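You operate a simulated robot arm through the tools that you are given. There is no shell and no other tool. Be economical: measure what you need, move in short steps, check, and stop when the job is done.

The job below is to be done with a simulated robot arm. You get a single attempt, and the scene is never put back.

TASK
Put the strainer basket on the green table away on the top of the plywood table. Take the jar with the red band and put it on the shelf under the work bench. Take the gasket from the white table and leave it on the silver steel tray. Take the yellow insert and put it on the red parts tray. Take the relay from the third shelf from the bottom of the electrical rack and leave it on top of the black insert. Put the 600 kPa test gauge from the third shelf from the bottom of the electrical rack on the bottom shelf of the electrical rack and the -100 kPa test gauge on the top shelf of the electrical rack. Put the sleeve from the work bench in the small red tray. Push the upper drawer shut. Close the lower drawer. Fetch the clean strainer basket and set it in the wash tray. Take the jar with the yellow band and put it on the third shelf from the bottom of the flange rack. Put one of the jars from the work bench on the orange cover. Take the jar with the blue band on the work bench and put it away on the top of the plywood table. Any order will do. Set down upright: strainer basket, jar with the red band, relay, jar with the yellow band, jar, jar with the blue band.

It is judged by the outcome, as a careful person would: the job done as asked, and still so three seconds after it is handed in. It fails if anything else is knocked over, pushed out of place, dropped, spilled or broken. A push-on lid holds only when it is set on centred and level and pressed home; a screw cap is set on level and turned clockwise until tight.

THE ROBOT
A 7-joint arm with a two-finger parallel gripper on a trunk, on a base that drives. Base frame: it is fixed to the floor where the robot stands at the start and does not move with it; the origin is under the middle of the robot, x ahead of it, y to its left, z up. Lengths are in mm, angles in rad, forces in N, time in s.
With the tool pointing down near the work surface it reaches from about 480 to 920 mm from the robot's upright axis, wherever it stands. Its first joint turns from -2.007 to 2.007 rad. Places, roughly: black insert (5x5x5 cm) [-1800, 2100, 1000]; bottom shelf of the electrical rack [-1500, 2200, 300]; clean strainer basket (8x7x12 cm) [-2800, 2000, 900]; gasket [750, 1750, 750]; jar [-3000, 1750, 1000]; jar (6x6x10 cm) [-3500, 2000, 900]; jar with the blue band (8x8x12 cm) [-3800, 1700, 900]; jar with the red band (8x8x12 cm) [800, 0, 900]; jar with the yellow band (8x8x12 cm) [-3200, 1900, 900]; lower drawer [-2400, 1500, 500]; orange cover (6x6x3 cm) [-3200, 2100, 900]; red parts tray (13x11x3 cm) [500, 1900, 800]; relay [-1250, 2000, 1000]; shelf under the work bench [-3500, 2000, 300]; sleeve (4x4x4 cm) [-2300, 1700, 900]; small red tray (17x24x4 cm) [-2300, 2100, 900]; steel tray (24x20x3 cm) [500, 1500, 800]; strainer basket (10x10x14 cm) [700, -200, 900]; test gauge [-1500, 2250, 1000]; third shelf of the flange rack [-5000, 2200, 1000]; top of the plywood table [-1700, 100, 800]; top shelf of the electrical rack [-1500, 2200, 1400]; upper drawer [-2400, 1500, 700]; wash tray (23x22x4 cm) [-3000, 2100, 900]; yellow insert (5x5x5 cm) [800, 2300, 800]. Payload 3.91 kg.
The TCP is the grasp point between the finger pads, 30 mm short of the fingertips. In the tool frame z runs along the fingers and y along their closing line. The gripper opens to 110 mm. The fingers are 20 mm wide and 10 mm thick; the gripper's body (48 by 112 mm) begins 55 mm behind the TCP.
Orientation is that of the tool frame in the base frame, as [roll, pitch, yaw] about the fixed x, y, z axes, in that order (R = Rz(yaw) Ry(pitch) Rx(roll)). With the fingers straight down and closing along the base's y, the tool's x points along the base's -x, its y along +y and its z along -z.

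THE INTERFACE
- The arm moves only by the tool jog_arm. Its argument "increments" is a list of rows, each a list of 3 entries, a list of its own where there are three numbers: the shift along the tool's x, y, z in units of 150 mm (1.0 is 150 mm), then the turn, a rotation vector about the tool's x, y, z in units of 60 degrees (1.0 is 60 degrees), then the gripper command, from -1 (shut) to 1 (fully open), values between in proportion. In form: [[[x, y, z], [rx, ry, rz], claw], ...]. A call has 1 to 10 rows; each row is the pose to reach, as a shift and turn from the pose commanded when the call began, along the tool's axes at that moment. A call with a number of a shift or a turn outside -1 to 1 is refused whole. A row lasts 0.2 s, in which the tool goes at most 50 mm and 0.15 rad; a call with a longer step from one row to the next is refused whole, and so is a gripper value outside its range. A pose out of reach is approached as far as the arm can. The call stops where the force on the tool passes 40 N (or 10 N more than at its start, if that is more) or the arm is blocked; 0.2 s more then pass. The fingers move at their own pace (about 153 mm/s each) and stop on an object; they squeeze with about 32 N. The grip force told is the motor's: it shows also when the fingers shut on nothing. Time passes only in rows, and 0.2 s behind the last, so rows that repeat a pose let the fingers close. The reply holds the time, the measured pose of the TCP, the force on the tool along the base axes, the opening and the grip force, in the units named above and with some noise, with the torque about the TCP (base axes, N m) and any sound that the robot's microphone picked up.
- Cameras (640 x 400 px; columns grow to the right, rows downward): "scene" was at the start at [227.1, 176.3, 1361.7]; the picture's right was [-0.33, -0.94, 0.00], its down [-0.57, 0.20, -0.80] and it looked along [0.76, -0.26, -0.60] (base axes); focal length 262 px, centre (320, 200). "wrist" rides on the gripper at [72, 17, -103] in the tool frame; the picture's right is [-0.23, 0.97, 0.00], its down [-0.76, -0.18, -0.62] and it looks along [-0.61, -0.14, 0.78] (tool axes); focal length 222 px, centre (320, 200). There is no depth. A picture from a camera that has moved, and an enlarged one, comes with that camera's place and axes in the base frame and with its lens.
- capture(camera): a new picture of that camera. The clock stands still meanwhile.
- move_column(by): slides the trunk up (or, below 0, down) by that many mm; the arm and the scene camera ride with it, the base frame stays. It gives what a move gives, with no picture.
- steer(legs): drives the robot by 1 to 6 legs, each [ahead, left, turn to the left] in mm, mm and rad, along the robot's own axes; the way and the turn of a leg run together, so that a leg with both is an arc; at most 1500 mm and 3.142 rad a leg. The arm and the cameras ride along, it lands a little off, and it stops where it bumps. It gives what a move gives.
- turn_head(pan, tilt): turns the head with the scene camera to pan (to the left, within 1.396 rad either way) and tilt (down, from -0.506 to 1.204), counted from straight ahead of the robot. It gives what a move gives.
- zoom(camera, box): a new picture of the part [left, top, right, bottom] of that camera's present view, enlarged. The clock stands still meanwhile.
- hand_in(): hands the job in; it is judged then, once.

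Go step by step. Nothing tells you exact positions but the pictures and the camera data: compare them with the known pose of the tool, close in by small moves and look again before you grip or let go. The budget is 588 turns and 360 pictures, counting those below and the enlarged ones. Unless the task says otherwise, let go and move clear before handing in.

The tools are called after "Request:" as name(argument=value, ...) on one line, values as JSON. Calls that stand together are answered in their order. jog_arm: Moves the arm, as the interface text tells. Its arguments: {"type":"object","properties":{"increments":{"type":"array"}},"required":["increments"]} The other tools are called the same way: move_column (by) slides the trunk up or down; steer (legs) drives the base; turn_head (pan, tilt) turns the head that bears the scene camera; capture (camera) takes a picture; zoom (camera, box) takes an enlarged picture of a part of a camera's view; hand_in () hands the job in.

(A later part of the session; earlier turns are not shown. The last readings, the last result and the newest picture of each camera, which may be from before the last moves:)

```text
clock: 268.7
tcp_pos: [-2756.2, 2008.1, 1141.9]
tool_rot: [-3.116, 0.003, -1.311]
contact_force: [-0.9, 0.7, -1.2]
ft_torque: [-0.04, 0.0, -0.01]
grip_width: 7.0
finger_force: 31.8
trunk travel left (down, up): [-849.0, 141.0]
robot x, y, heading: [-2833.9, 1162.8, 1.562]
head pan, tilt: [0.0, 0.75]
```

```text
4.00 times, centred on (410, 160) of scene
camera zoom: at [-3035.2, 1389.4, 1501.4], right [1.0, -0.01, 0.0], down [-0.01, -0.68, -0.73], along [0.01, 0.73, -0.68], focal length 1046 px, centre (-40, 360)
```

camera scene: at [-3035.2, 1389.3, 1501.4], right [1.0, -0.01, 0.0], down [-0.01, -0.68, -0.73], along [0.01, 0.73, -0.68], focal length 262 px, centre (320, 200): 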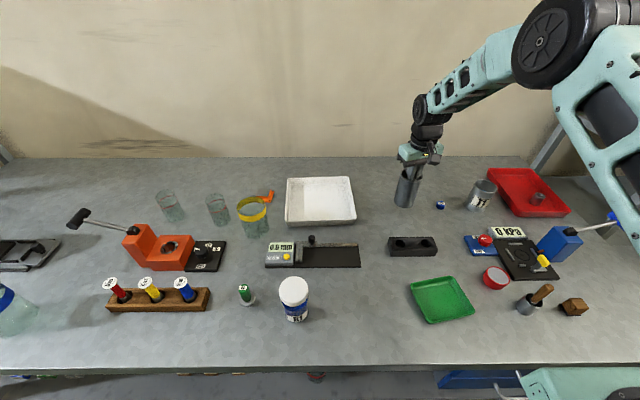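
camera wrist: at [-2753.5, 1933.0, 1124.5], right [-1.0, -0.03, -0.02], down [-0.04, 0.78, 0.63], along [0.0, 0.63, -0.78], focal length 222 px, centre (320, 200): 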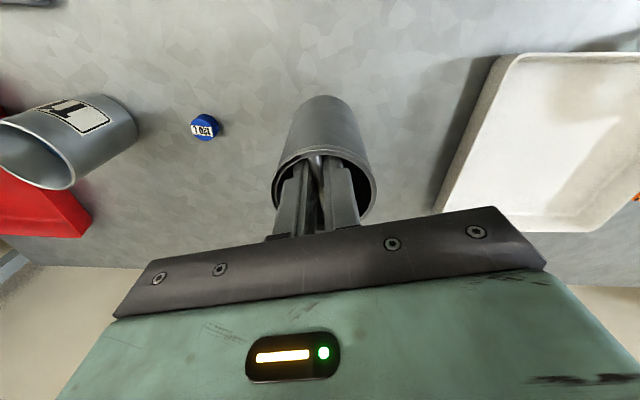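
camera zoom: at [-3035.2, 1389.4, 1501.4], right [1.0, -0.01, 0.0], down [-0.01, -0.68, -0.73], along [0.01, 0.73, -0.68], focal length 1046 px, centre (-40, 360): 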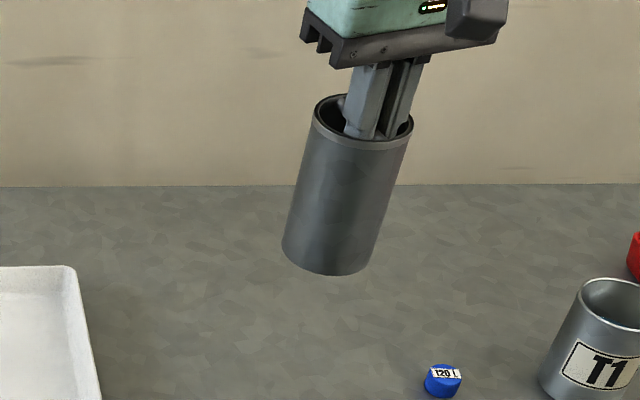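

The whole basket lifts. I carry it left over the wash tray, centre about (−3025,2040).

Request:
steer(legs=[[0, 268, 0.008]])

Request:
jog_arm(increments=[[[-0.1, 0, 0.25], [0, 0, 0], -1], [[-0.17, 0, 0.5], [0, 0, 0], -1], [[-0.17, 0, 0.5], [0, 0, 0], -1]])

Request:
capture(camera="scene")

Request:
capture(camera="wrist")

```text
clock: 270.6
tcp_pos: [-3026.6, 2009.4, 1142.9]
tool_rot: [-3.117, 0.003, -1.306]
contact_force: [0.8, 0.7, -1.3]
ft_torque: [-0.04, 0.01, 0.0]
grip_width: 6.8
finger_force: 32.2
trunk travel left (down, up): [-849.0, 141.0]
robot x, y, heading: [-3100.0, 1164.7, 1.569]
head pan, tilt: [0.0, 0.75]
```

```text
clock: 271.4
tcp_pos: [-3031.1, 2034.0, 1068.0]
tool_rot: [-3.118, 0.002, -1.307]
contact_force: [0.9, -0.4, -1.5]
ft_torque: [-0.03, 0.02, 0.04]
grip_width: 6.9
finger_force: 32.2
trunk travel left (down, up): [-849.0, 141.0]
robot x, y, heading: [-3099.7, 1166.5, 1.57]
head pan, tilt: [0.0, 0.75]
```

```text
248 pictures are left
camera scene: at [-3302.3, 1389.4, 1501.5], right [1.0, 0.0, 0.0], down [0.0, -0.68, -0.73], along [0.0, 0.73, -0.68], focal length 262 px, centre (320, 200)
```

scene: 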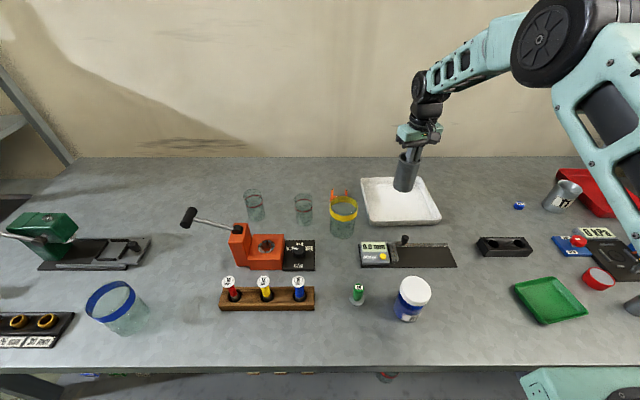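

```text
247 pictures are left
camera wrist: at [-3030.8, 1959.6, 1169.3], right [-1.0, -0.04, -0.02], down [-0.04, 0.78, 0.63], along [0.0, 0.63, -0.78], focal length 222 px, centre (320, 200)
```

wrist: 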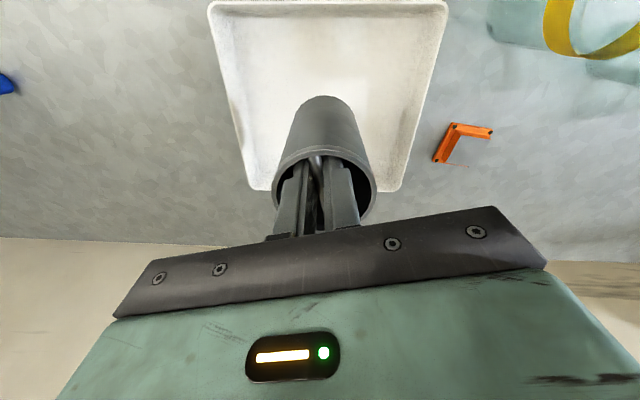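

Request:
jog_arm(increments=[[[-0.05, 0, 0.25], [0, 0, 0], -1], [[-0.05, 0, 0.48], [0, 0, 0], -1], [[-0.05, 0, 0.52], [0, 0, 0], -1], [[-0.05, 0, 0.54], [0, 0, 0], -1], [[-0.05, 0, 0.555], [0, 0, 0], -1], [[-0.05, 0, 0.57], [0, 0, 0], -1], [[-0.05, 0, 0.585], [0, 0, 0], -1], [[-0.05, 0, 0.6], [0, 0, 0], -1], [[-0.05, 0, 0.61], [0, 0, 0], -1], [[-0.05, 0, 0.62], [0, 0, 0], -1]])

Request:
zoom(camera="scene", box=[330, 130, 490, 230])

```text
clock: 273.6
tcp_pos: [-3031.5, 2044.3, 977.0]
tool_rot: [-3.114, 0.008, -1.306]
contact_force: [3.1, 0.2, 28.1]
ft_torque: [0.06, 0.02, 0.03]
grip_width: 7.4
finger_force: 31.5
trunk travel left (down, up): [-849.0, 141.0]
robot x, y, heading: [-3100.4, 1166.3, 1.572]
head pan, tilt: [0.0, 0.75]
```

```text
4.00 times, centred on (410, 180) of scene
camera zoom: at [-3302.2, 1387.8, 1502.0], right [1.0, 0.0, 0.0], down [0.0, -0.68, -0.73], along [0.0, 0.73, -0.68], focal length 1046 px, centre (-40, 280)
```

zoom: 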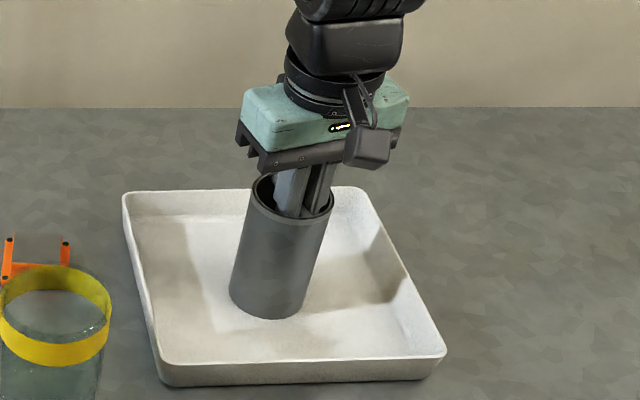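

Basket stands in the tray. I open just enough inside the rim and rise.

Request:
jog_arm(increments=[[[0, 0, -0.015], [0, 0, 0], -0.9], [[0, 0, -0.02], [0, 0, 0], -0.68], [[0, 0, -0.02], [0, 0, 0], -0.68], [[0, 0, -0.1], [0, 0, 0], -0.68], [[0, 0, -0.3], [0, 0, 0], -0.68], [[0, 0, -0.6], [0, 0, 0], -0.68], [[0, 0, -0.9], [0, 0, 0], -0.68]])

Request:
capture(camera="scene")

Request:
capture(camera="wrist")

```text
clock: 275.2
tcp_pos: [-3034.5, 2043.6, 1106.2]
tool_rot: [-3.118, 0.002, -1.305]
contact_force: [0.1, 0.6, 0.1]
ft_torque: [-0.01, -0.03, -0.02]
grip_width: 17.4
finger_force: 0.1
trunk travel left (down, up): [-849.0, 141.0]
robot x, y, heading: [-3098.0, 1161.3, 1.567]
head pan, tilt: [0.0, 0.75]
```

```text
245 pictures are left
camera scene: at [-3302.3, 1389.5, 1501.4], right [1.0, 0.0, 0.0], down [0.0, -0.68, -0.73], along [0.0, 0.73, -0.68], focal length 262 px, centre (320, 200)
```

scene: 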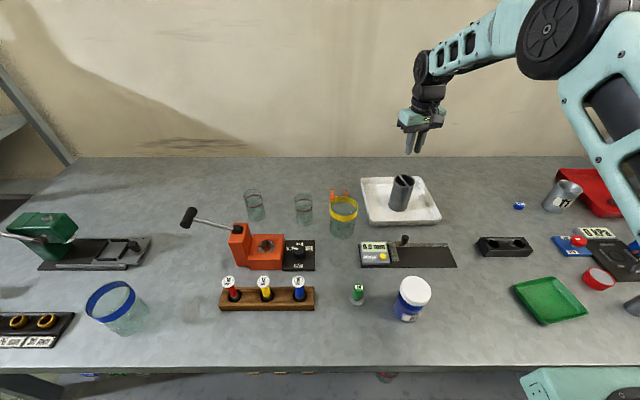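

```text
244 pictures are left
camera wrist: at [-3033.4, 1968.2, 1209.5], right [-1.0, -0.04, -0.02], down [-0.04, 0.78, 0.63], along [0.0, 0.63, -0.78], focal length 222 px, centre (320, 200)
```

wrist: 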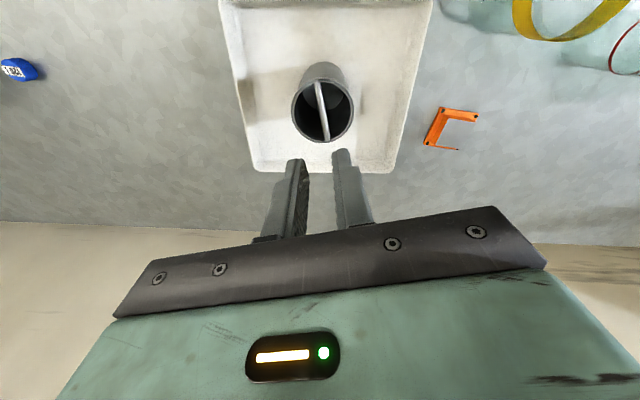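

The clean basket stands in the wash tray. Next the yellow-band jar; I zoom in on the jars.

Request:
zoom(camera="scene", box=[230, 170, 390, 270])

Request:
zoom(camera="wrist", box=[400, 60, 560, 160])

```text
4.00 times, centred on (310, 220) of scene
camera zoom: at [-3302.3, 1389.5, 1501.4], right [1.0, 0.0, 0.0], down [0.0, -0.68, -0.73], along [0.0, 0.73, -0.68], focal length 1046 px, centre (360, 120)
```

zoom: 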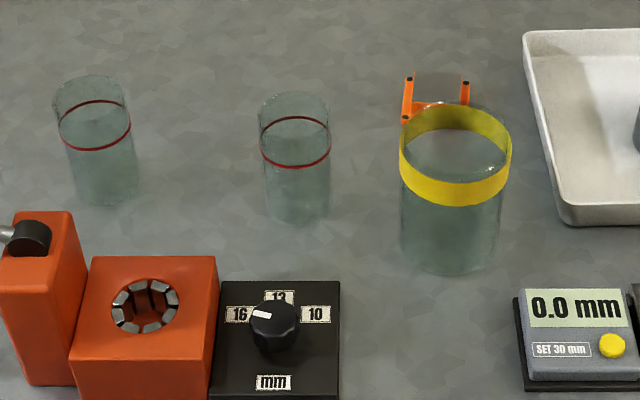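

```text
4.00 times, centred on (480, 110) of wrist
camera zoom: at [-3033.4, 1968.2, 1209.5], right [-1.0, -0.04, -0.02], down [-0.04, 0.78, 0.63], along [0.0, 0.63, -0.78], focal length 888 px, centre (-320, 560)
```

zoom: 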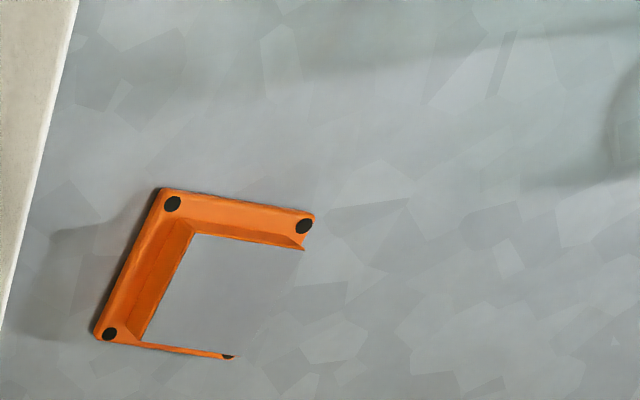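

Yellow jar is at (−3234,1925), rim ≈ z 985; the orange cover sits behind it near (−3218,2083). I square the tool, shift left, and tilt 45°.

Request:
jog_arm(increments=[[[0, 0, -0.2], [0, 0, 0.12], 0.4], [[0, 0, -0.4], [0, 0, 0.253], 1], [[0, 0, -0.6], [0, 0, 0.253], 1], [[0, 0, -0.8], [0, 0, 0.253], 1]])

Request:
steer(legs=[[-60, 198, 0]])

Request:
jog_arm(increments=[[[0.15, 0, 0], [0, -0.12, 0], 1], [[0.3, 0, 0], [0, -0.25, 0], 1], [[0.45, 0, 0], [0, -0.38, 0], 1], [[0.6, 0, 0], [0, -0.5, 0], 1], [[0.75, 0, 0], [0, -0.63, 0], 1], [[0.9, 0, 0], [0, -0.75, 0], 1]])

Request:
capture(camera="scene")

```text
clock: 276.2
tcp_pos: [-3037.9, 2042.1, 1228.8]
tool_rot: [-3.119, 0.007, -1.57]
contact_force: [0.4, 0.4, 0.4]
ft_torque: [0.0, 0.02, 0.02]
grip_width: 110.1
finger_force: 0.1
trunk travel left (down, up): [-849.0, 141.0]
robot x, y, heading: [-3099.7, 1164.3, 1.577]
head pan, tilt: [0.0, 0.75]
```

```text
clock: 277.8
tcp_pos: [-3233.0, 1981.3, 1227.9]
tool_rot: [-3.119, 0.009, -1.572]
contact_force: [0.0, -0.4, 0.5]
ft_torque: [0.0, 0.0, -0.02]
grip_width: 109.9
finger_force: 0.1
trunk travel left (down, up): [-849.0, 141.0]
robot x, y, heading: [-3297.0, 1102.3, 1.571]
head pan, tilt: [0.0, 0.75]
```

```text
clock: 279.2
tcp_pos: [-3233.3, 1847.0, 1229.2]
tool_rot: [-3.108, 0.794, -1.546]
contact_force: [-0.1, 0.3, -0.2]
ft_torque: [-0.01, 0.01, -0.01]
grip_width: 110.2
finger_force: 0.0
trunk travel left (down, up): [-849.0, 141.0]
robot x, y, heading: [-3297.0, 1103.2, 1.573]
head pan, tilt: [0.0, 0.75]
```

```text
241 pictures are left
camera scene: at [-3498.3, 1328.9, 1501.5], right [1.0, 0.0, 0.0], down [0.0, -0.68, -0.73], along [0.0, 0.73, -0.68], focal length 262 px, centre (320, 200)
```

scene: 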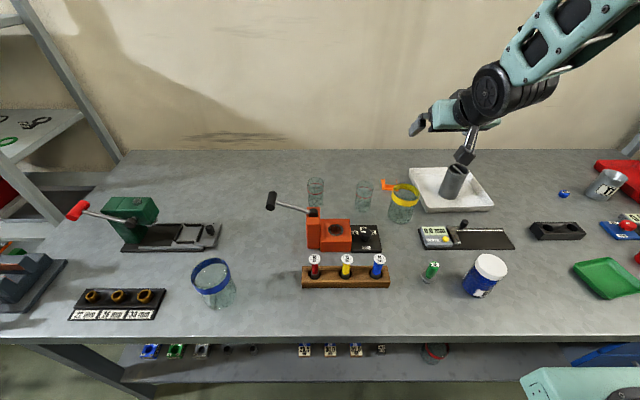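

Request:
zoom(camera="scene", box=[340, 160, 468, 240])

```text
5.00 times, centred on (404, 200) of scene
camera zoom: at [-3498.3, 1328.9, 1501.5], right [1.0, 0.0, 0.0], down [0.0, -0.68, -0.73], along [0.0, 0.73, -0.68], focal length 1308 px, centre (-100, 200)
```

zoom: 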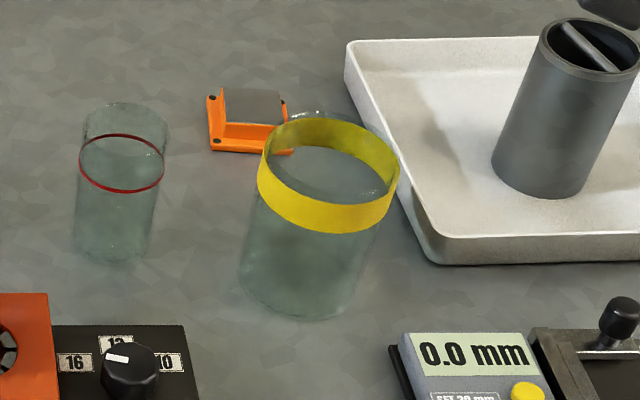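

Rim centre triangulates to (−3233,1932,974). I go to the pre-grasp pose.

Request:
jog_arm(increments=[[[0.24, 0.007, 0.178], [0, 0, 0], 1], [[0.48, 0.014, 0.356], [0, 0, 0], 1], [[0.72, 0.02, 0.534], [0, 0, 0], 1], [[0.963, 0.028, 0.712], [0, 0, 0], 1], [[0.963, 0.028, 0.712], [0, 0, 0], 1]])

Request:
capture(camera="wrist")

Request:
zoom(camera="scene", box=[340, 140, 500, 240])

```text
clock: 280.4
tcp_pos: [-3235.6, 1819.2, 1051.7]
tool_rot: [-3.109, 0.794, -1.549]
contact_force: [0.4, -0.1, 0.9]
ft_torque: [0.01, -0.02, 0.0]
grip_width: 110.1
finger_force: 0.1
trunk travel left (down, up): [-849.0, 141.0]
robot x, y, heading: [-3297.0, 1103.8, 1.566]
head pan, tilt: [0.0, 0.75]
```

```text
239 pictures are left
camera wrist: at [-3252.3, 1695.7, 1071.6], right [-0.98, 0.16, 0.14], down [0.15, 0.09, 0.98], along [0.14, 0.98, -0.11], focal length 222 px, centre (320, 200)
```

wrist: 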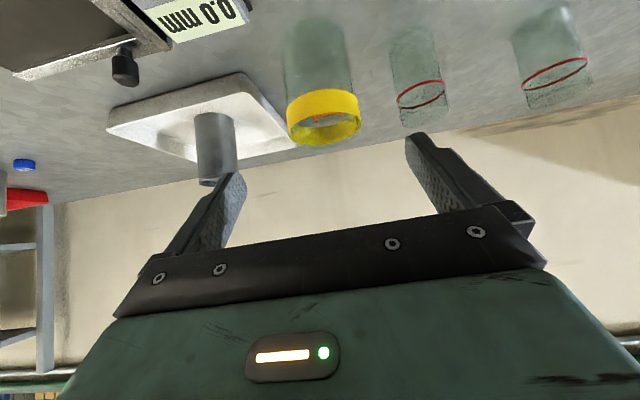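

```text
4.00 times, centred on (420, 190) of scene
camera zoom: at [-3498.5, 1328.5, 1501.5], right [1.0, 0.0, 0.0], down [0.0, -0.68, -0.73], along [0.0, 0.73, -0.68], focal length 1046 px, centre (-80, 240)
```

zoom: 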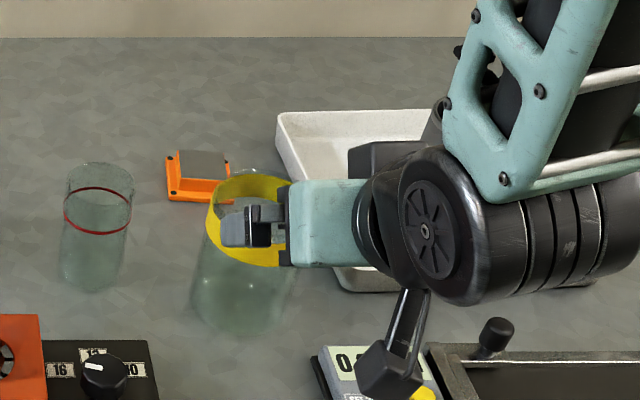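

Request:
jog_arm(increments=[[[0, 0.005, 0.25], [0, 0, 0], 1], [[0, 0.008, 0.5], [0, 0, 0], 1], [[0.005, 0.01, 0.75], [0, 0, 0], 1], [[0.008, 0.01, 0.9], [0, 0, 0], 1], [[0.008, 0.01, 0.9], [0, 0, 0], 1]])

Request:
jog_arm(increments=[[[0, 0, 0.07], [0, 0, 0], 1], [[0, 0, 0.14], [0, 0, 0], 1], [[0, 0, 0.14], [0, 0, 0], 1]])

Request:
capture(camera="wrist")

Request:
zoom(camera="scene", box=[340, 140, 500, 240])

```text
clock: 281.6
tcp_pos: [-3233.4, 1915.0, 953.9]
tool_rot: [-3.108, 0.794, -1.545]
contact_force: [-0.3, -0.3, 0.5]
ft_torque: [-0.02, 0.04, 0.04]
grip_width: 110.3
finger_force: 0.0
trunk travel left (down, up): [-849.0, 141.0]
robot x, y, heading: [-3296.9, 1104.4, 1.573]
head pan, tilt: [0.0, 0.75]
```

```text
clock: 282.4
tcp_pos: [-3232.6, 1930.5, 939.7]
tool_rot: [-3.109, 0.792, -1.547]
contact_force: [-0.9, -0.5, 1.1]
ft_torque: [0.0, 0.03, -0.01]
grip_width: 109.9
finger_force: 0.1
trunk travel left (down, up): [-849.0, 141.0]
robot x, y, heading: [-3297.8, 1100.9, 1.568]
head pan, tilt: [0.0, 0.75]
```

```text
237 pictures are left
camera wrist: at [-3249.8, 1806.2, 959.7], right [-0.98, 0.16, 0.14], down [0.15, 0.09, 0.98], along [0.14, 0.98, -0.11], focal length 222 px, centre (320, 200)
```

wrist: 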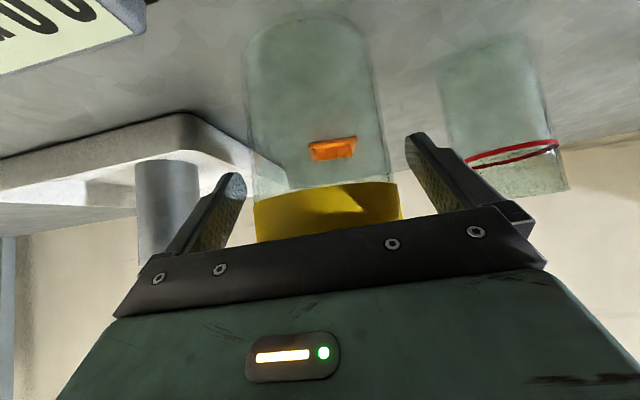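

```text
4.00 times, centred on (420, 190) of scene
camera zoom: at [-3498.5, 1328.5, 1501.5], right [1.0, 0.0, 0.0], down [0.0, -0.68, -0.73], along [0.0, 0.73, -0.68], focal length 1046 px, centre (-80, 240)
```

zoom: 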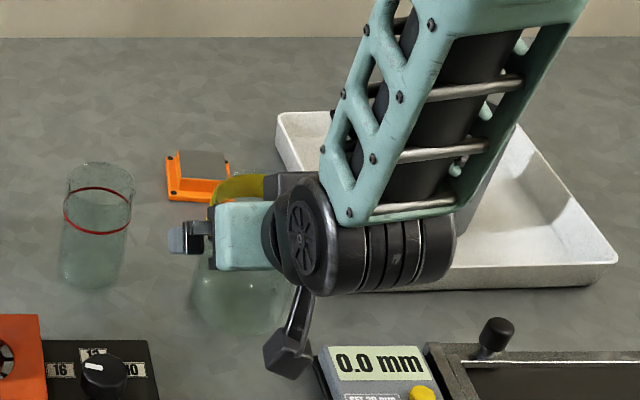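

Request:
jog_arm(increments=[[[0, 0, 0], [0, 0, 0], 0.6], [[0, 0, 0], [0, 0, 0], -1], [[0, 0, 0], [0, 0, 0], -1], [[0, 0, 0], [0, 0, 0], -1]])

Request:
jog_arm(increments=[[[-0.1, 0, -0.1], [0, 0, 0], -1], [[-0.3, 0, -0.3], [0, 0, 0], -1], [[-0.5, 0, -0.5], [0, 0, 0], -1], [[-0.7, 0, -0.7], [0, 0, 0], -1], [[-0.9, 0, -0.9], [0, 0, 0], -1]])

Request:
capture(camera="scene")

Request:
capture(camera="wrist")

```text
clock: 283.4
tcp_pos: [-3232.2, 1929.7, 940.0]
tool_rot: [-3.109, 0.794, -1.547]
contact_force: [-1.1, 0.0, 2.4]
ft_torque: [0.03, 0.21, -0.03]
grip_width: 79.4
finger_force: 32.3
trunk travel left (down, up): [-849.0, 141.0]
robot x, y, heading: [-3303.4, 1102.7, 1.568]
head pan, tilt: [0.0, 0.75]
```

```text
clock: 284.6
tcp_pos: [-3237.7, 1929.5, 1128.3]
tool_rot: [-3.108, 0.791, -1.546]
contact_force: [-0.3, -0.2, -2.4]
ft_torque: [-0.03, -0.02, 0.01]
grip_width: 79.3
finger_force: 32.6
trunk travel left (down, up): [-849.0, 141.0]
robot x, y, heading: [-3294.3, 1099.1, 1.565]
head pan, tilt: [0.0, 0.75]
```

```text
235 pictures are left
camera scene: at [-3498.5, 1329.0, 1501.4], right [1.0, 0.0, 0.0], down [0.0, -0.68, -0.73], along [0.0, 0.73, -0.68], focal length 262 px, centre (320, 200)
```

scene: 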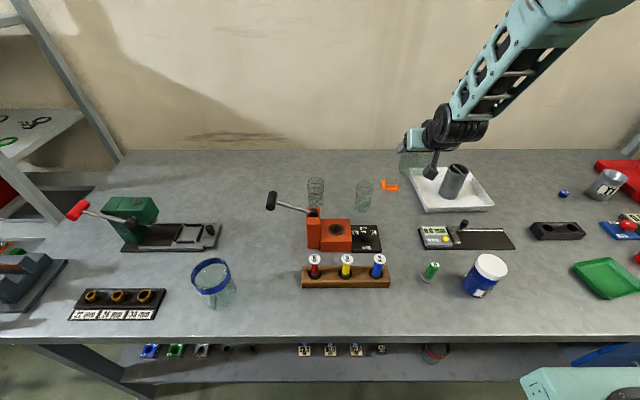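

```text
234 pictures are left
camera wrist: at [-3255.1, 1805.0, 1149.0], right [-0.98, 0.16, 0.14], down [0.15, 0.09, 0.98], along [0.14, 0.98, -0.11], focal length 222 px, centre (320, 200)
```

wrist: 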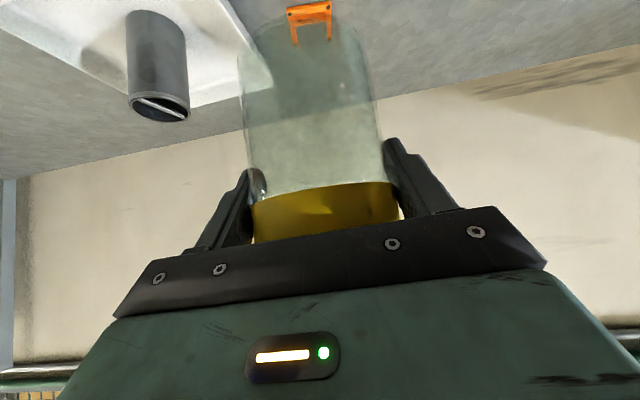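

Held. I zoom on the orange cover now that it is uncovered, then back away and go to the flange rack.

Request:
zoom(camera="scene", box=[350, 160, 430, 210])

Request:
steer(legs=[[-450, 0, 0], [0, 1200, 0]])

Request:
turn_head(pan=0.1, tilt=0.4)

Request:
capture(camera="scene")

```text
8.00 times, centred on (390, 185) of scene
camera zoom: at [-3498.5, 1329.0, 1501.4], right [1.0, 0.0, 0.0], down [0.0, -0.68, -0.73], along [0.0, 0.73, -0.68], focal length 2092 px, centre (-240, 320)
```

zoom: 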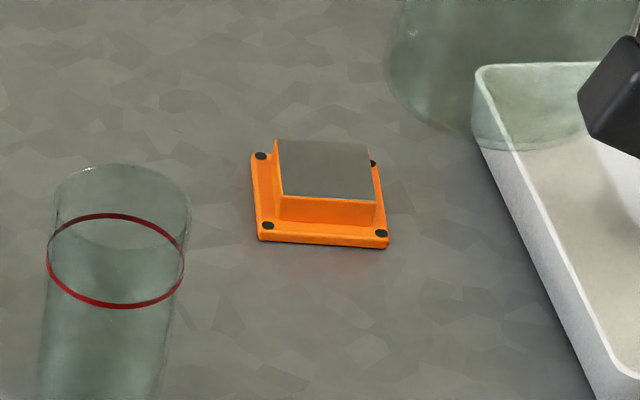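

```text
clock: 292.9
tcp_pos: [-4443.4, 1470.0, 1129.2]
tool_rot: [-3.108, 0.792, -1.528]
contact_force: [0.3, -0.3, -0.8]
ft_torque: [-0.03, -0.01, 0.01]
grip_width: 79.2
finger_force: 32.4
trunk travel left (down, up): [-849.0, 141.0]
robot x, y, heading: [-4485.8, 642.2, 1.59]
head pan, tilt: [0.0, 0.75]
```

```text
clock: 293.8
tcp_pos: [-4444.3, 1470.2, 1129.0]
tool_rot: [-3.107, 0.792, -1.526]
contact_force: [0.3, 0.3, -2.3]
ft_torque: [-0.01, 0.01, 0.01]
grip_width: 79.3
finger_force: 32.1
trunk travel left (down, up): [-849.0, 141.0]
robot x, y, heading: [-4485.7, 644.8, 1.593]
head pan, tilt: [0.099, 0.4]
```

```text
232 pictures are left
camera scene: at [-4701.5, 873.2, 1532.5], right [0.99, 0.12, 0.0], down [0.05, -0.39, -0.92], along [-0.11, 0.91, -0.39], focal length 262 px, centre (320, 200)
```

scene: 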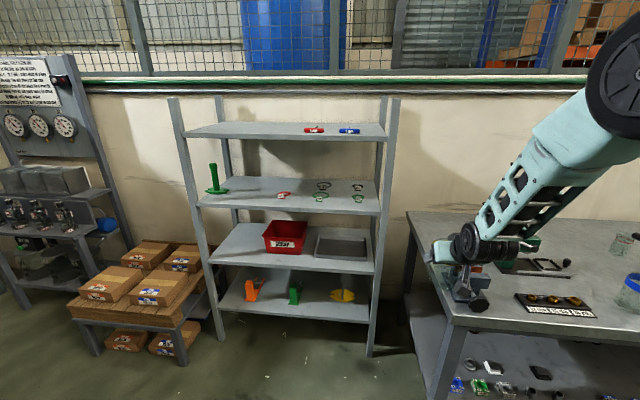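

The flange rack's third shelf is at about z 979, front y≈2020, with free room around x≈−5230 between the green part and the rings. I drive there.

Request:
steer(legs=[[0, 780, -0.021], [420, 0, 0]])

Request:
turn_head(pan=0.0, tilt=0.35)

Request:
capture(camera="scene")

Request:
capture(camera="wrist")

```text
clock: 294.6
tcp_pos: [-4450.5, 1468.0, 1127.6]
tool_rot: [-3.112, 0.791, -1.525]
contact_force: [-0.5, 0.0, -1.7]
ft_torque: [-0.04, 0.01, 0.02]
grip_width: 79.0
finger_force: 32.1
trunk travel left (down, up): [-849.0, 141.0]
robot x, y, heading: [-4489.0, 642.4, 1.591]
head pan, tilt: [0.099, 0.4]
stopped in leg 1: the robot was blocked; the commanded pose is now the measured one
```

```text
clock: 295.3
tcp_pos: [-4449.5, 1469.5, 1128.2]
tool_rot: [-3.109, 0.791, -1.527]
contact_force: [0.3, 0.5, -1.2]
ft_torque: [0.02, 0.0, 0.02]
grip_width: 79.1
finger_force: 32.4
trunk travel left (down, up): [-849.0, 141.0]
robot x, y, heading: [-4491.1, 643.1, 1.589]
head pan, tilt: [0.0, 0.351]
```

```text
231 pictures are left
camera scene: at [-4697.0, 874.1, 1537.1], right [1.0, 0.02, 0.0], down [0.01, -0.34, -0.94], along [-0.02, 0.94, -0.34], focal length 262 px, centre (320, 200)
```

scene: 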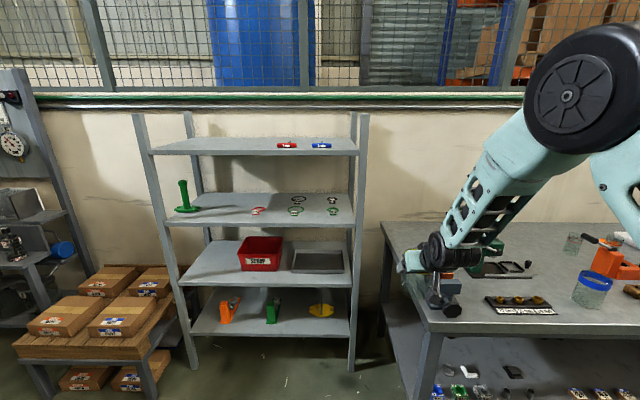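

```text
230 pictures are left
camera wrist: at [-4463.8, 1344.9, 1148.7], right [-0.98, 0.14, 0.14], down [0.15, 0.09, 0.98], along [0.12, 0.99, -0.11], focal length 222 px, centre (320, 200)
```

wrist: 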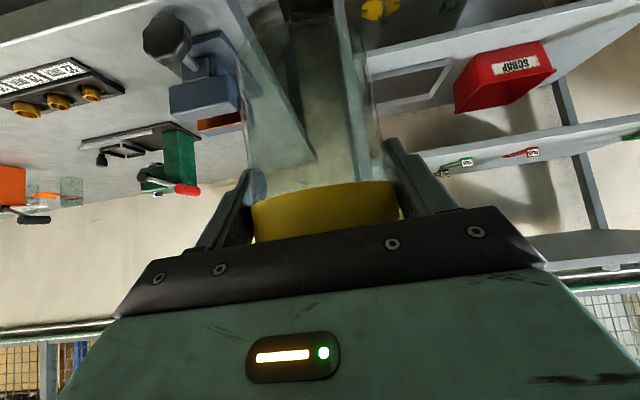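

The base touched something on the left, likely the blue table. I look there.

Request:
turn_head(pan=1.396, tilt=0.7)

Request:
capture(camera="scene")

```text
clock: 296.8
tcp_pos: [-4449.7, 1470.8, 1127.6]
tool_rot: [-3.108, 0.793, -1.526]
contact_force: [-0.1, -0.3, -2.1]
ft_torque: [0.01, -0.02, 0.01]
grip_width: 79.1
finger_force: 32.4
trunk travel left (down, up): [-849.0, 141.0]
robot x, y, heading: [-4490.3, 643.5, 1.589]
head pan, tilt: [1.396, 0.7]
```

```text
229 pictures are left
camera scene: at [-4779.2, 794.3, 1505.8], right [0.16, 0.99, 0.0], down [0.64, -0.1, -0.77], along [-0.76, 0.12, -0.64], focal length 262 px, centre (320, 200)
```

scene: 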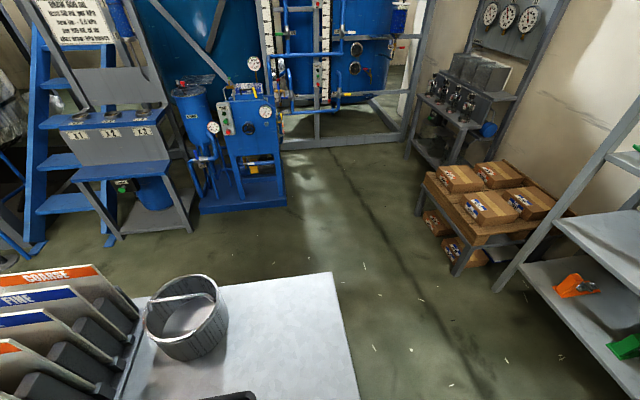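

The blue table's edge is at y≈896, so I must pass at y≥1260. I pull the arm in first, then drive forward and left.

Request:
jog_arm(increments=[[[0.16, 0, -0.166], [0, 0, 0], -1], [[0.325, 0, -0.333], [0, 0, 0], -1], [[0.49, 0, -0.5], [0, 0, 0], -1], [[0.65, 0, -0.665], [0, 0, 0], -1]])

Request:
jog_arm(increments=[[[0.16, 0, -0.166], [0, 0, 0], -1], [[0.325, 0, -0.333], [0, 0, 0], -1], [[0.49, 0, -0.5], [0, 0, 0], -1], [[0.6, 0, -0.61], [0, 0, 0], -1]])

Request:
steer(legs=[[0, -40, -0.02], [620, 0, 0]])

```text
clock: 297.8
tcp_pos: [-4447.1, 1330.3, 1129.4]
tool_rot: [-3.109, 0.793, -1.527]
contact_force: [0.3, 0.5, -1.7]
ft_torque: [-0.06, 0.02, -0.01]
grip_width: 79.6
finger_force: 31.7
trunk travel left (down, up): [-849.0, 141.0]
robot x, y, heading: [-4490.3, 640.8, 1.593]
head pan, tilt: [1.396, 0.7]
```

```text
clock: 298.8
tcp_pos: [-4461.8, 1278.9, 1127.9]
tool_rot: [-3.11, 0.793, -1.527]
contact_force: [-0.8, 0.5, -0.7]
ft_torque: [0.0, 0.01, 0.02]
grip_width: 79.2
finger_force: 31.6
out of reach, approached as far as the arm can: row 2, 3, 4
trunk travel left (down, up): [-849.0, 141.0]
robot x, y, heading: [-4489.0, 647.6, 1.597]
head pan, tilt: [1.396, 0.7]
```

```text
clock: 302.9
tcp_pos: [-4406.5, 1898.1, 1128.2]
tool_rot: [-3.108, 0.79, -1.548]
contact_force: [-0.4, 0.1, -1.0]
ft_torque: [-0.02, -0.02, 0.0]
grip_width: 79.2
finger_force: 32.2
trunk travel left (down, up): [-849.0, 141.0]
robot x, y, heading: [-4447.0, 1260.1, 1.564]
head pan, tilt: [1.396, 0.7]
stopped in leg 2: the robot was blocked; the commanded pose is now the measured one
```

Request:
turn_head(pan=-0.5, tilt=0.8)

Request:
capture(camera="scene")

Request:
turn_head(pan=0.5, tilt=0.6)

Request:
capture(camera="scene")

```text
clock: 304.8
tcp_pos: [-4405.3, 1898.6, 1128.0]
tool_rot: [-3.109, 0.791, -1.548]
contact_force: [0.2, 0.3, -1.1]
ft_torque: [0.02, 0.01, 0.01]
grip_width: 79.2
finger_force: 31.8
trunk travel left (down, up): [-849.0, 141.0]
robot x, y, heading: [-4449.4, 1262.5, 1.565]
head pan, tilt: [-0.499, 0.799]
```

```text
228 pictures are left
camera scene: at [-4611.3, 1476.9, 1497.5], right [0.88, -0.48, 0.0], down [-0.35, -0.63, -0.7], along [0.34, 0.61, -0.72], focal length 262 px, centre (320, 200)
```

scene: 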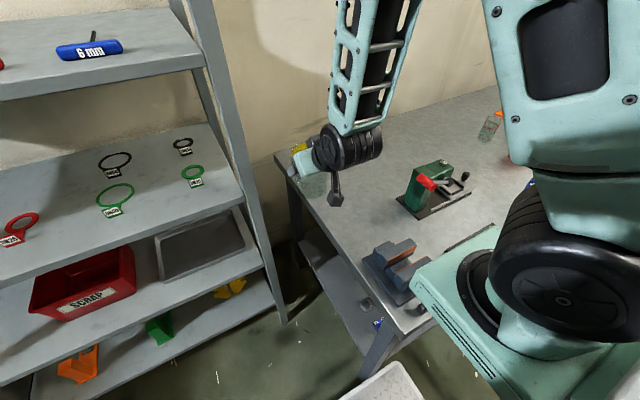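

```text
clock: 306.1
tcp_pos: [-4405.9, 1899.7, 1127.5]
tool_rot: [-3.109, 0.791, -1.549]
contact_force: [0.1, -0.2, -1.6]
ft_torque: [0.0, -0.03, 0.02]
grip_width: 79.2
finger_force: 31.8
trunk travel left (down, up): [-849.0, 141.0]
robot x, y, heading: [-4448.5, 1266.9, 1.565]
head pan, tilt: [0.499, 0.6]
```

```text
227 pictures are left
camera scene: at [-4692.1, 1484.0, 1514.4], right [0.88, 0.47, 0.0], down [0.27, -0.5, -0.82], along [-0.39, 0.73, -0.57], focal length 262 px, centre (320, 200)
```

scene: 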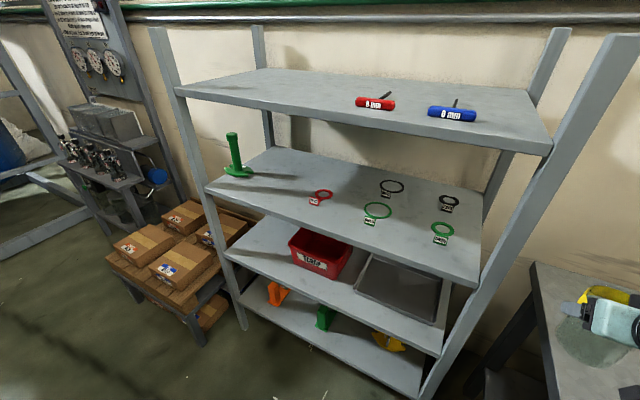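

The base just touches the bench's front-left leg. I slide left past the rack front, arm retracted.

Request:
steer(legs=[[-4, 100, 0.005], [14, 120, 0], [0, 600, 0]])

Request:
turn_head(pan=-0.1, tilt=0.5)

Request:
capture(camera="scene")

```text
clock: 311.0
tcp_pos: [-5222.8, 1909.7, 1128.8]
tool_rot: [-3.109, 0.79, -1.547]
contact_force: [0.4, -0.1, -0.9]
ft_torque: [-0.02, -0.01, 0.0]
grip_width: 79.1
finger_force: 32.4
trunk travel left (down, up): [-849.0, 141.0]
robot x, y, heading: [-5264.2, 1275.9, 1.562]
head pan, tilt: [0.499, 0.6]
```

```text
clock: 312.0
tcp_pos: [-5223.0, 1909.9, 1128.9]
tool_rot: [-3.108, 0.79, -1.548]
contact_force: [0.1, 0.0, -1.8]
ft_torque: [-0.01, -0.02, -0.01]
grip_width: 79.1
finger_force: 32.0
trunk travel left (down, up): [-849.0, 141.0]
robot x, y, heading: [-5262.6, 1272.3, 1.575]
head pan, tilt: [-0.099, 0.499]
```

```text
226 pictures are left
camera scene: at [-5456.6, 1507.0, 1523.5], right [0.99, -0.1, 0.0], down [-0.05, -0.48, -0.88], along [0.09, 0.87, -0.48], focal length 262 px, centre (320, 200)
```

scene: 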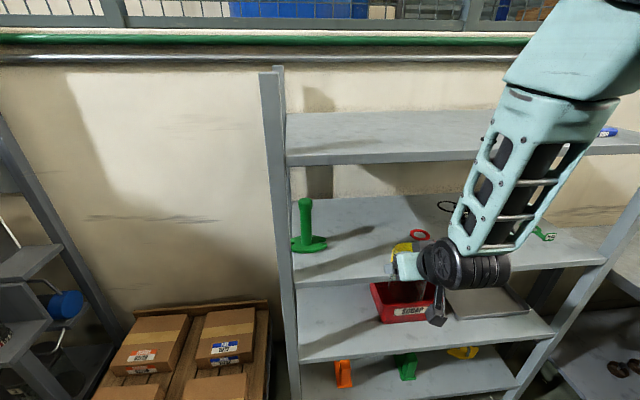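

The spot is free. I extend the hand forward 180 mm over the shelf at the present height.

Request:
jog_arm(increments=[[[-0.21, 0, 0.214], [0, 0, 0], -1], [[-0.42, 0, 0.428], [0, 0, 0], -1], [[-0.63, 0, 0.642], [0, 0, 0], -1], [[-0.84, 0, 0.856], [0, 0, 0], -1]])

Request:
capture(camera="scene")

Request:
capture(camera="wrist")

```text
clock: 313.0
tcp_pos: [-5221.3, 2089.4, 1127.2]
tool_rot: [-3.109, 0.792, -1.546]
contact_force: [-0.5, 0.2, -0.7]
ft_torque: [-0.01, -0.02, -0.02]
grip_width: 79.3
finger_force: 32.2
trunk travel left (down, up): [-849.0, 141.0]
robot x, y, heading: [-5265.8, 1272.5, 1.565]
head pan, tilt: [-0.099, 0.499]
```

```text
225 pictures are left
camera scene: at [-5456.5, 1506.5, 1523.6], right [0.99, -0.1, 0.0], down [-0.05, -0.48, -0.88], along [0.09, 0.87, -0.48], focal length 262 px, centre (320, 200)
```

scene: 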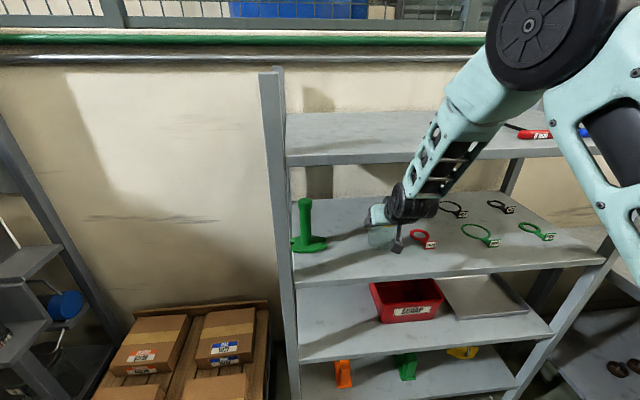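

```text
224 pictures are left
camera wrist: at [-5238.3, 1966.3, 1147.4], right [-0.98, 0.16, 0.14], down [0.16, 0.09, 0.98], along [0.14, 0.98, -0.11], focal length 222 px, centre (320, 200)
```

wrist: 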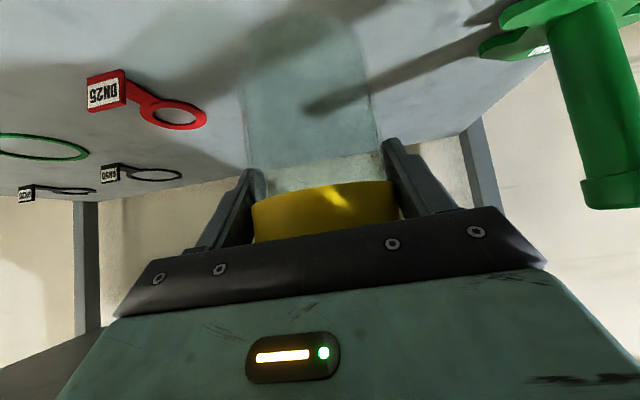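

Request:
jog_arm(increments=[[[0.1, 0, 0.1], [0, 0, 0], -1], [[0.2, 0, 0.198], [0, 0, 0], -1], [[0.22, 0, 0.217], [0, 0, 0], -1], [[0.235, 0, 0.232], [0, 0, 0], -1], [[0.25, 0, 0.247], [0, 0, 0], -1], [[0.265, 0, 0.261], [0, 0, 0], -1], [[0.28, 0, 0.276], [0, 0, 0], -1], [[0.295, 0, 0.29], [0, 0, 0], -1], [[0.31, 0, 0.305], [0, 0, 0], -1], [[0.325, 0, 0.32], [0, 0, 0], -1]])

Request:
zoom(camera="scene", box=[310, 170, 470, 270])

```text
clock: 315.1
tcp_pos: [-5221.4, 2092.4, 1067.6]
tool_rot: [-3.111, 0.804, -1.549]
contact_force: [-0.4, 0.1, 13.1]
ft_torque: [-0.37, 0.22, -0.04]
grip_width: 79.6
finger_force: 32.0
trunk travel left (down, up): [-849.0, 141.0]
robot x, y, heading: [-5262.9, 1273.6, 1.566]
head pan, tilt: [-0.099, 0.499]
stopped in row 10: the force on the tool passed its limit (the readings are from after the stop); the commanded pose is now the measured one
```

```text
4.00 times, centred on (390, 220) of scene
camera zoom: at [-5456.5, 1506.3, 1523.2], right [0.99, -0.1, 0.0], down [-0.05, -0.48, -0.88], along [0.09, 0.87, -0.48], focal length 1046 px, centre (40, 120)
```

zoom: 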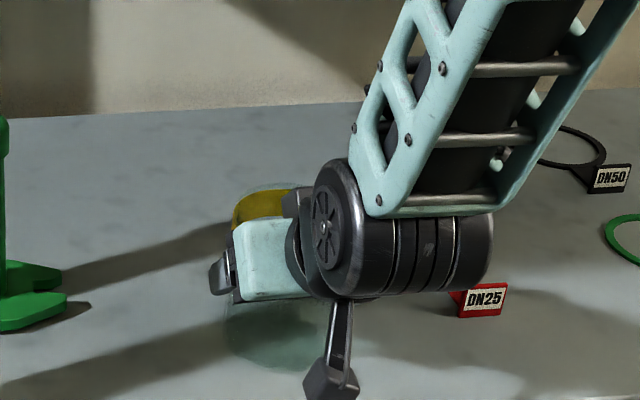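

Contact at the expected shelf height (z≈992). I release and withdraw along the tool axis.

Request:
jog_arm(increments=[[[0, 0, 0], [0, 0, 0], 0.6], [[0, 0, 0], [0, 0, 0], 1], [[0, 0, 0], [0, 0, 0], 1]])

Request:
capture(camera="wrist")

Request:
jog_arm(increments=[[[0, 0, -0.1], [0, 0, 0], 1], [[0, 0, -0.3], [0, 0, 0], 1], [[0, 0, -0.55], [0, 0, 0], 1], [[0, 0, -0.75], [0, 0, 0], 1]])

Request:
jog_arm(increments=[[[0.16, 0, -0.166], [0, 0, 0], 1], [[0.325, 0, -0.333], [0, 0, 0], 1], [[0.49, 0, -0.5], [0, 0, 0], 1]])

Request:
capture(camera="scene")

```text
clock: 315.9
tcp_pos: [-5221.6, 2090.1, 1064.6]
tool_rot: [-3.109, 0.799, -1.55]
contact_force: [-0.1, -2.1, 4.6]
ft_torque: [-0.03, -0.07, -0.05]
grip_width: 110.1
finger_force: 0.0
trunk travel left (down, up): [-849.0, 141.0]
robot x, y, heading: [-5263.8, 1278.9, 1.566]
head pan, tilt: [-0.099, 0.499]
```

```text
222 pictures are left
camera wrist: at [-5237.8, 1965.8, 1084.3], right [-0.98, 0.16, 0.14], down [0.16, 0.08, 0.98], along [0.15, 0.98, -0.11], focal length 222 px, centre (320, 200)
```

wrist: 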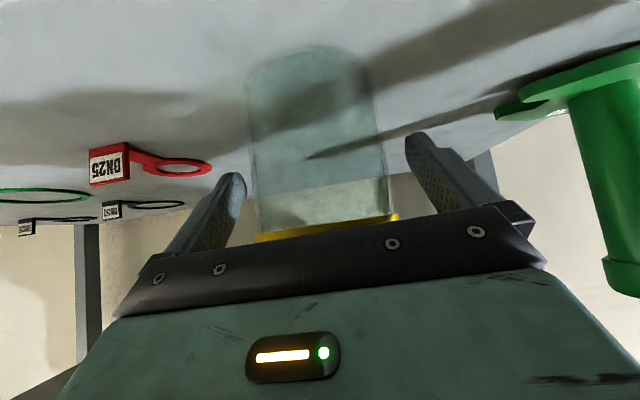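

```text
clock: 316.9
tcp_pos: [-5221.1, 2009.9, 1143.1]
tool_rot: [-3.108, 0.799, -1.548]
contact_force: [0.0, 1.0, 0.5]
ft_torque: [-0.01, -0.02, 0.04]
grip_width: 110.1
finger_force: 0.0
trunk travel left (down, up): [-849.0, 141.0]
robot x, y, heading: [-5264.3, 1275.1, 1.57]
head pan, tilt: [-0.099, 0.499]
```

```text
clock: 317.7
tcp_pos: [-5225.4, 1908.4, 1143.7]
tool_rot: [-3.11, 0.798, -1.549]
contact_force: [-0.2, 0.5, -0.4]
ft_torque: [0.01, 0.0, 0.01]
grip_width: 110.0
finger_force: 0.2
out of reach, approached as far as the arm can: row 3
trunk travel left (down, up): [-849.0, 141.0]
robot x, y, heading: [-5260.1, 1272.9, 1.572]
head pan, tilt: [-0.099, 0.499]
```

```text
221 pictures are left
camera scene: at [-5456.4, 1507.2, 1523.5], right [0.99, -0.1, 0.0], down [-0.05, -0.48, -0.88], along [0.09, 0.87, -0.48], focal length 262 px, centre (320, 200)
```

scene: 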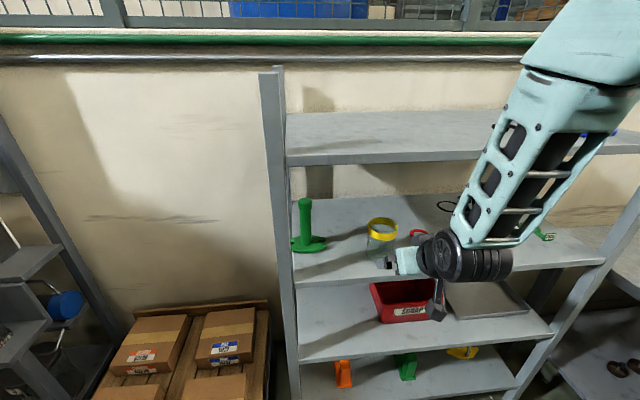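

The yellow-band jar is on the third shelf. I return to the bench, keeping clear of the blue table and the bench leg.

Request:
steer(legs=[[0, -800, 0], [-160, 0, 0], [0, -1210, 0]])

Request:
jog_arm(increments=[[[0, 0, -0.2], [0, 0.13, 0], 0.6], [[0, 0, -0.4], [0, 0.26, 0], 0.6], [[0, 0, -0.4], [0, 0.4, 0], 0.6], [[0, 0, -0.4], [0, 0.53, 0], 0.6], [[0, 0, -0.4], [0, 0.66, 0], 0.6], [[0, 0, -0.4], [0, 0.76, 0], 0.6]])

Request:
capture(camera="scene")

```text
clock: 321.5
tcp_pos: [-4599.2, 1892.9, 1143.0]
tool_rot: [-3.109, 0.797, -1.477]
contact_force: [0.6, 0.1, -0.2]
ft_torque: [-0.03, -0.02, 0.0]
grip_width: 109.8
finger_force: 0.2
trunk travel left (down, up): [-849.0, 141.0]
robot x, y, heading: [-4593.5, 1256.4, 1.64]
head pan, tilt: [-0.099, 0.499]
stopped in leg 1: the robot was blocked; the commanded pose is now the measured one
```

```text
clock: 322.9
tcp_pos: [-4595.2, 1849.3, 1185.9]
tool_rot: [-3.119, 0.0, -1.502]
contact_force: [-0.3, -0.9, 0.5]
ft_torque: [0.02, -0.01, 0.02]
grip_width: 88.1
finger_force: 0.0
trunk travel left (down, up): [-849.0, 141.0]
robot x, y, heading: [-4590.2, 1256.1, 1.64]
head pan, tilt: [-0.099, 0.499]
```

```text
220 pictures are left
camera scene: at [-4800.4, 1474.5, 1523.5], right [1.0, -0.03, 0.0], down [-0.01, -0.48, -0.88], along [0.03, 0.88, -0.48], focal length 262 px, centre (320, 200)
```

scene: 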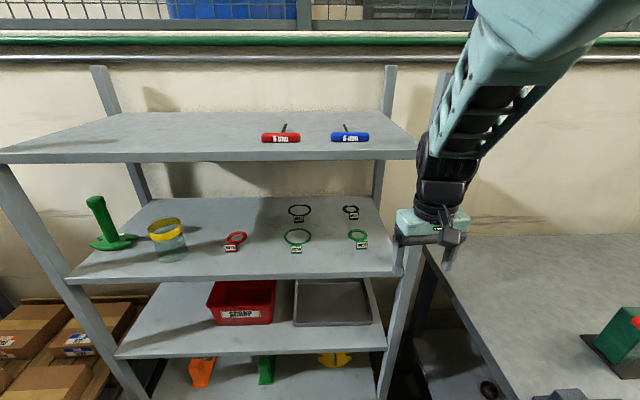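

The base caught the bench leg's side. I step left, straighten, back up a little and pass lower.

Request:
steer(legs=[[0, 50, 0], [0, 0, -0.07], [-20, 0, 0]])

Request:
turn_head(pan=-0.6, tilt=0.9)

Request:
capture(camera="scene")

```text
clock: 324.7
tcp_pos: [-4603.2, 1826.7, 1186.7]
tool_rot: [-3.119, 0.002, -1.571]
contact_force: [0.0, 0.1, 0.2]
ft_torque: [0.01, 0.0, 0.0]
grip_width: 88.1
finger_force: 0.2
trunk travel left (down, up): [-849.0, 141.0]
robot x, y, heading: [-4643.7, 1232.4, 1.568]
head pan, tilt: [-0.099, 0.499]
```

```text
clock: 325.6
tcp_pos: [-4604.4, 1824.6, 1185.9]
tool_rot: [-3.121, 0.001, -1.573]
contact_force: [-0.5, -0.1, 0.7]
ft_torque: [-0.03, -0.01, -0.01]
grip_width: 88.0
finger_force: 0.1
trunk travel left (down, up): [-849.0, 141.0]
robot x, y, heading: [-4641.1, 1232.7, 1.57]
head pan, tilt: [-0.6, 0.901]
```

```text
219 pictures are left
camera scene: at [-4800.2, 1437.2, 1489.7], right [0.82, -0.57, 0.0], down [-0.44, -0.65, -0.62], along [0.35, 0.51, -0.78], focal length 262 px, centre (320, 200)
```

scene: 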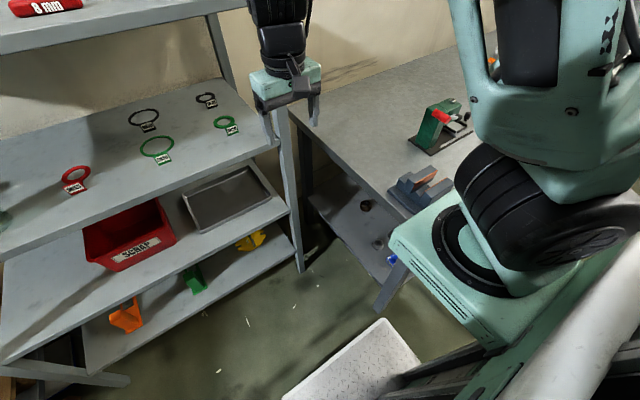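

Request:
steer(legs=[[0, -175, 0], [-90, 0, 0], [0, -1225, 0]])

Request:
turn_head(pan=0.0, tilt=0.75)

Request:
capture(camera="scene")

```text
clock: 333.7
tcp_pos: [-3171.6, 1734.6, 1185.6]
tool_rot: [-3.118, 0.002, -1.573]
contact_force: [-0.1, 0.4, 0.5]
ft_torque: [-0.02, -0.01, -0.03]
grip_width: 88.0
finger_force: 0.0
trunk travel left (down, up): [-849.0, 141.0]
robot x, y, heading: [-3209.8, 1139.4, 1.57]
head pan, tilt: [-0.6, 0.901]
```

```text
clock: 334.7
tcp_pos: [-3171.6, 1733.0, 1185.5]
tool_rot: [-3.119, 0.003, -1.572]
contact_force: [0.5, -0.1, -0.3]
ft_torque: [-0.01, 0.01, -0.01]
grip_width: 88.1
finger_force: 0.0
trunk travel left (down, up): [-849.0, 141.0]
robot x, y, heading: [-3208.1, 1140.8, 1.568]
head pan, tilt: [0.0, 0.75]
```

```text
218 pictures are left
camera scene: at [-3410.5, 1366.7, 1501.5], right [1.0, 0.0, 0.0], down [0.0, -0.68, -0.73], along [0.0, 0.73, -0.68], focal length 262 px, centre (320, 200)
```

scene: 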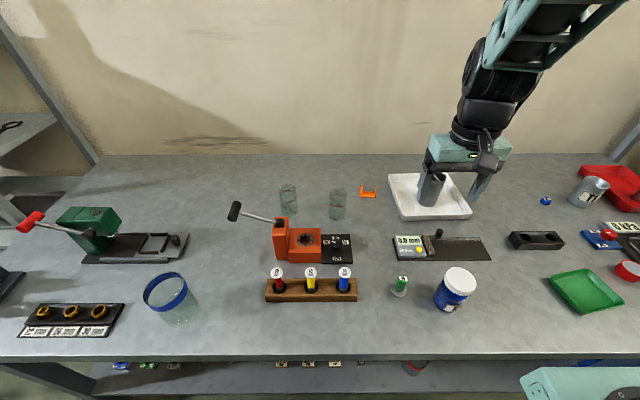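

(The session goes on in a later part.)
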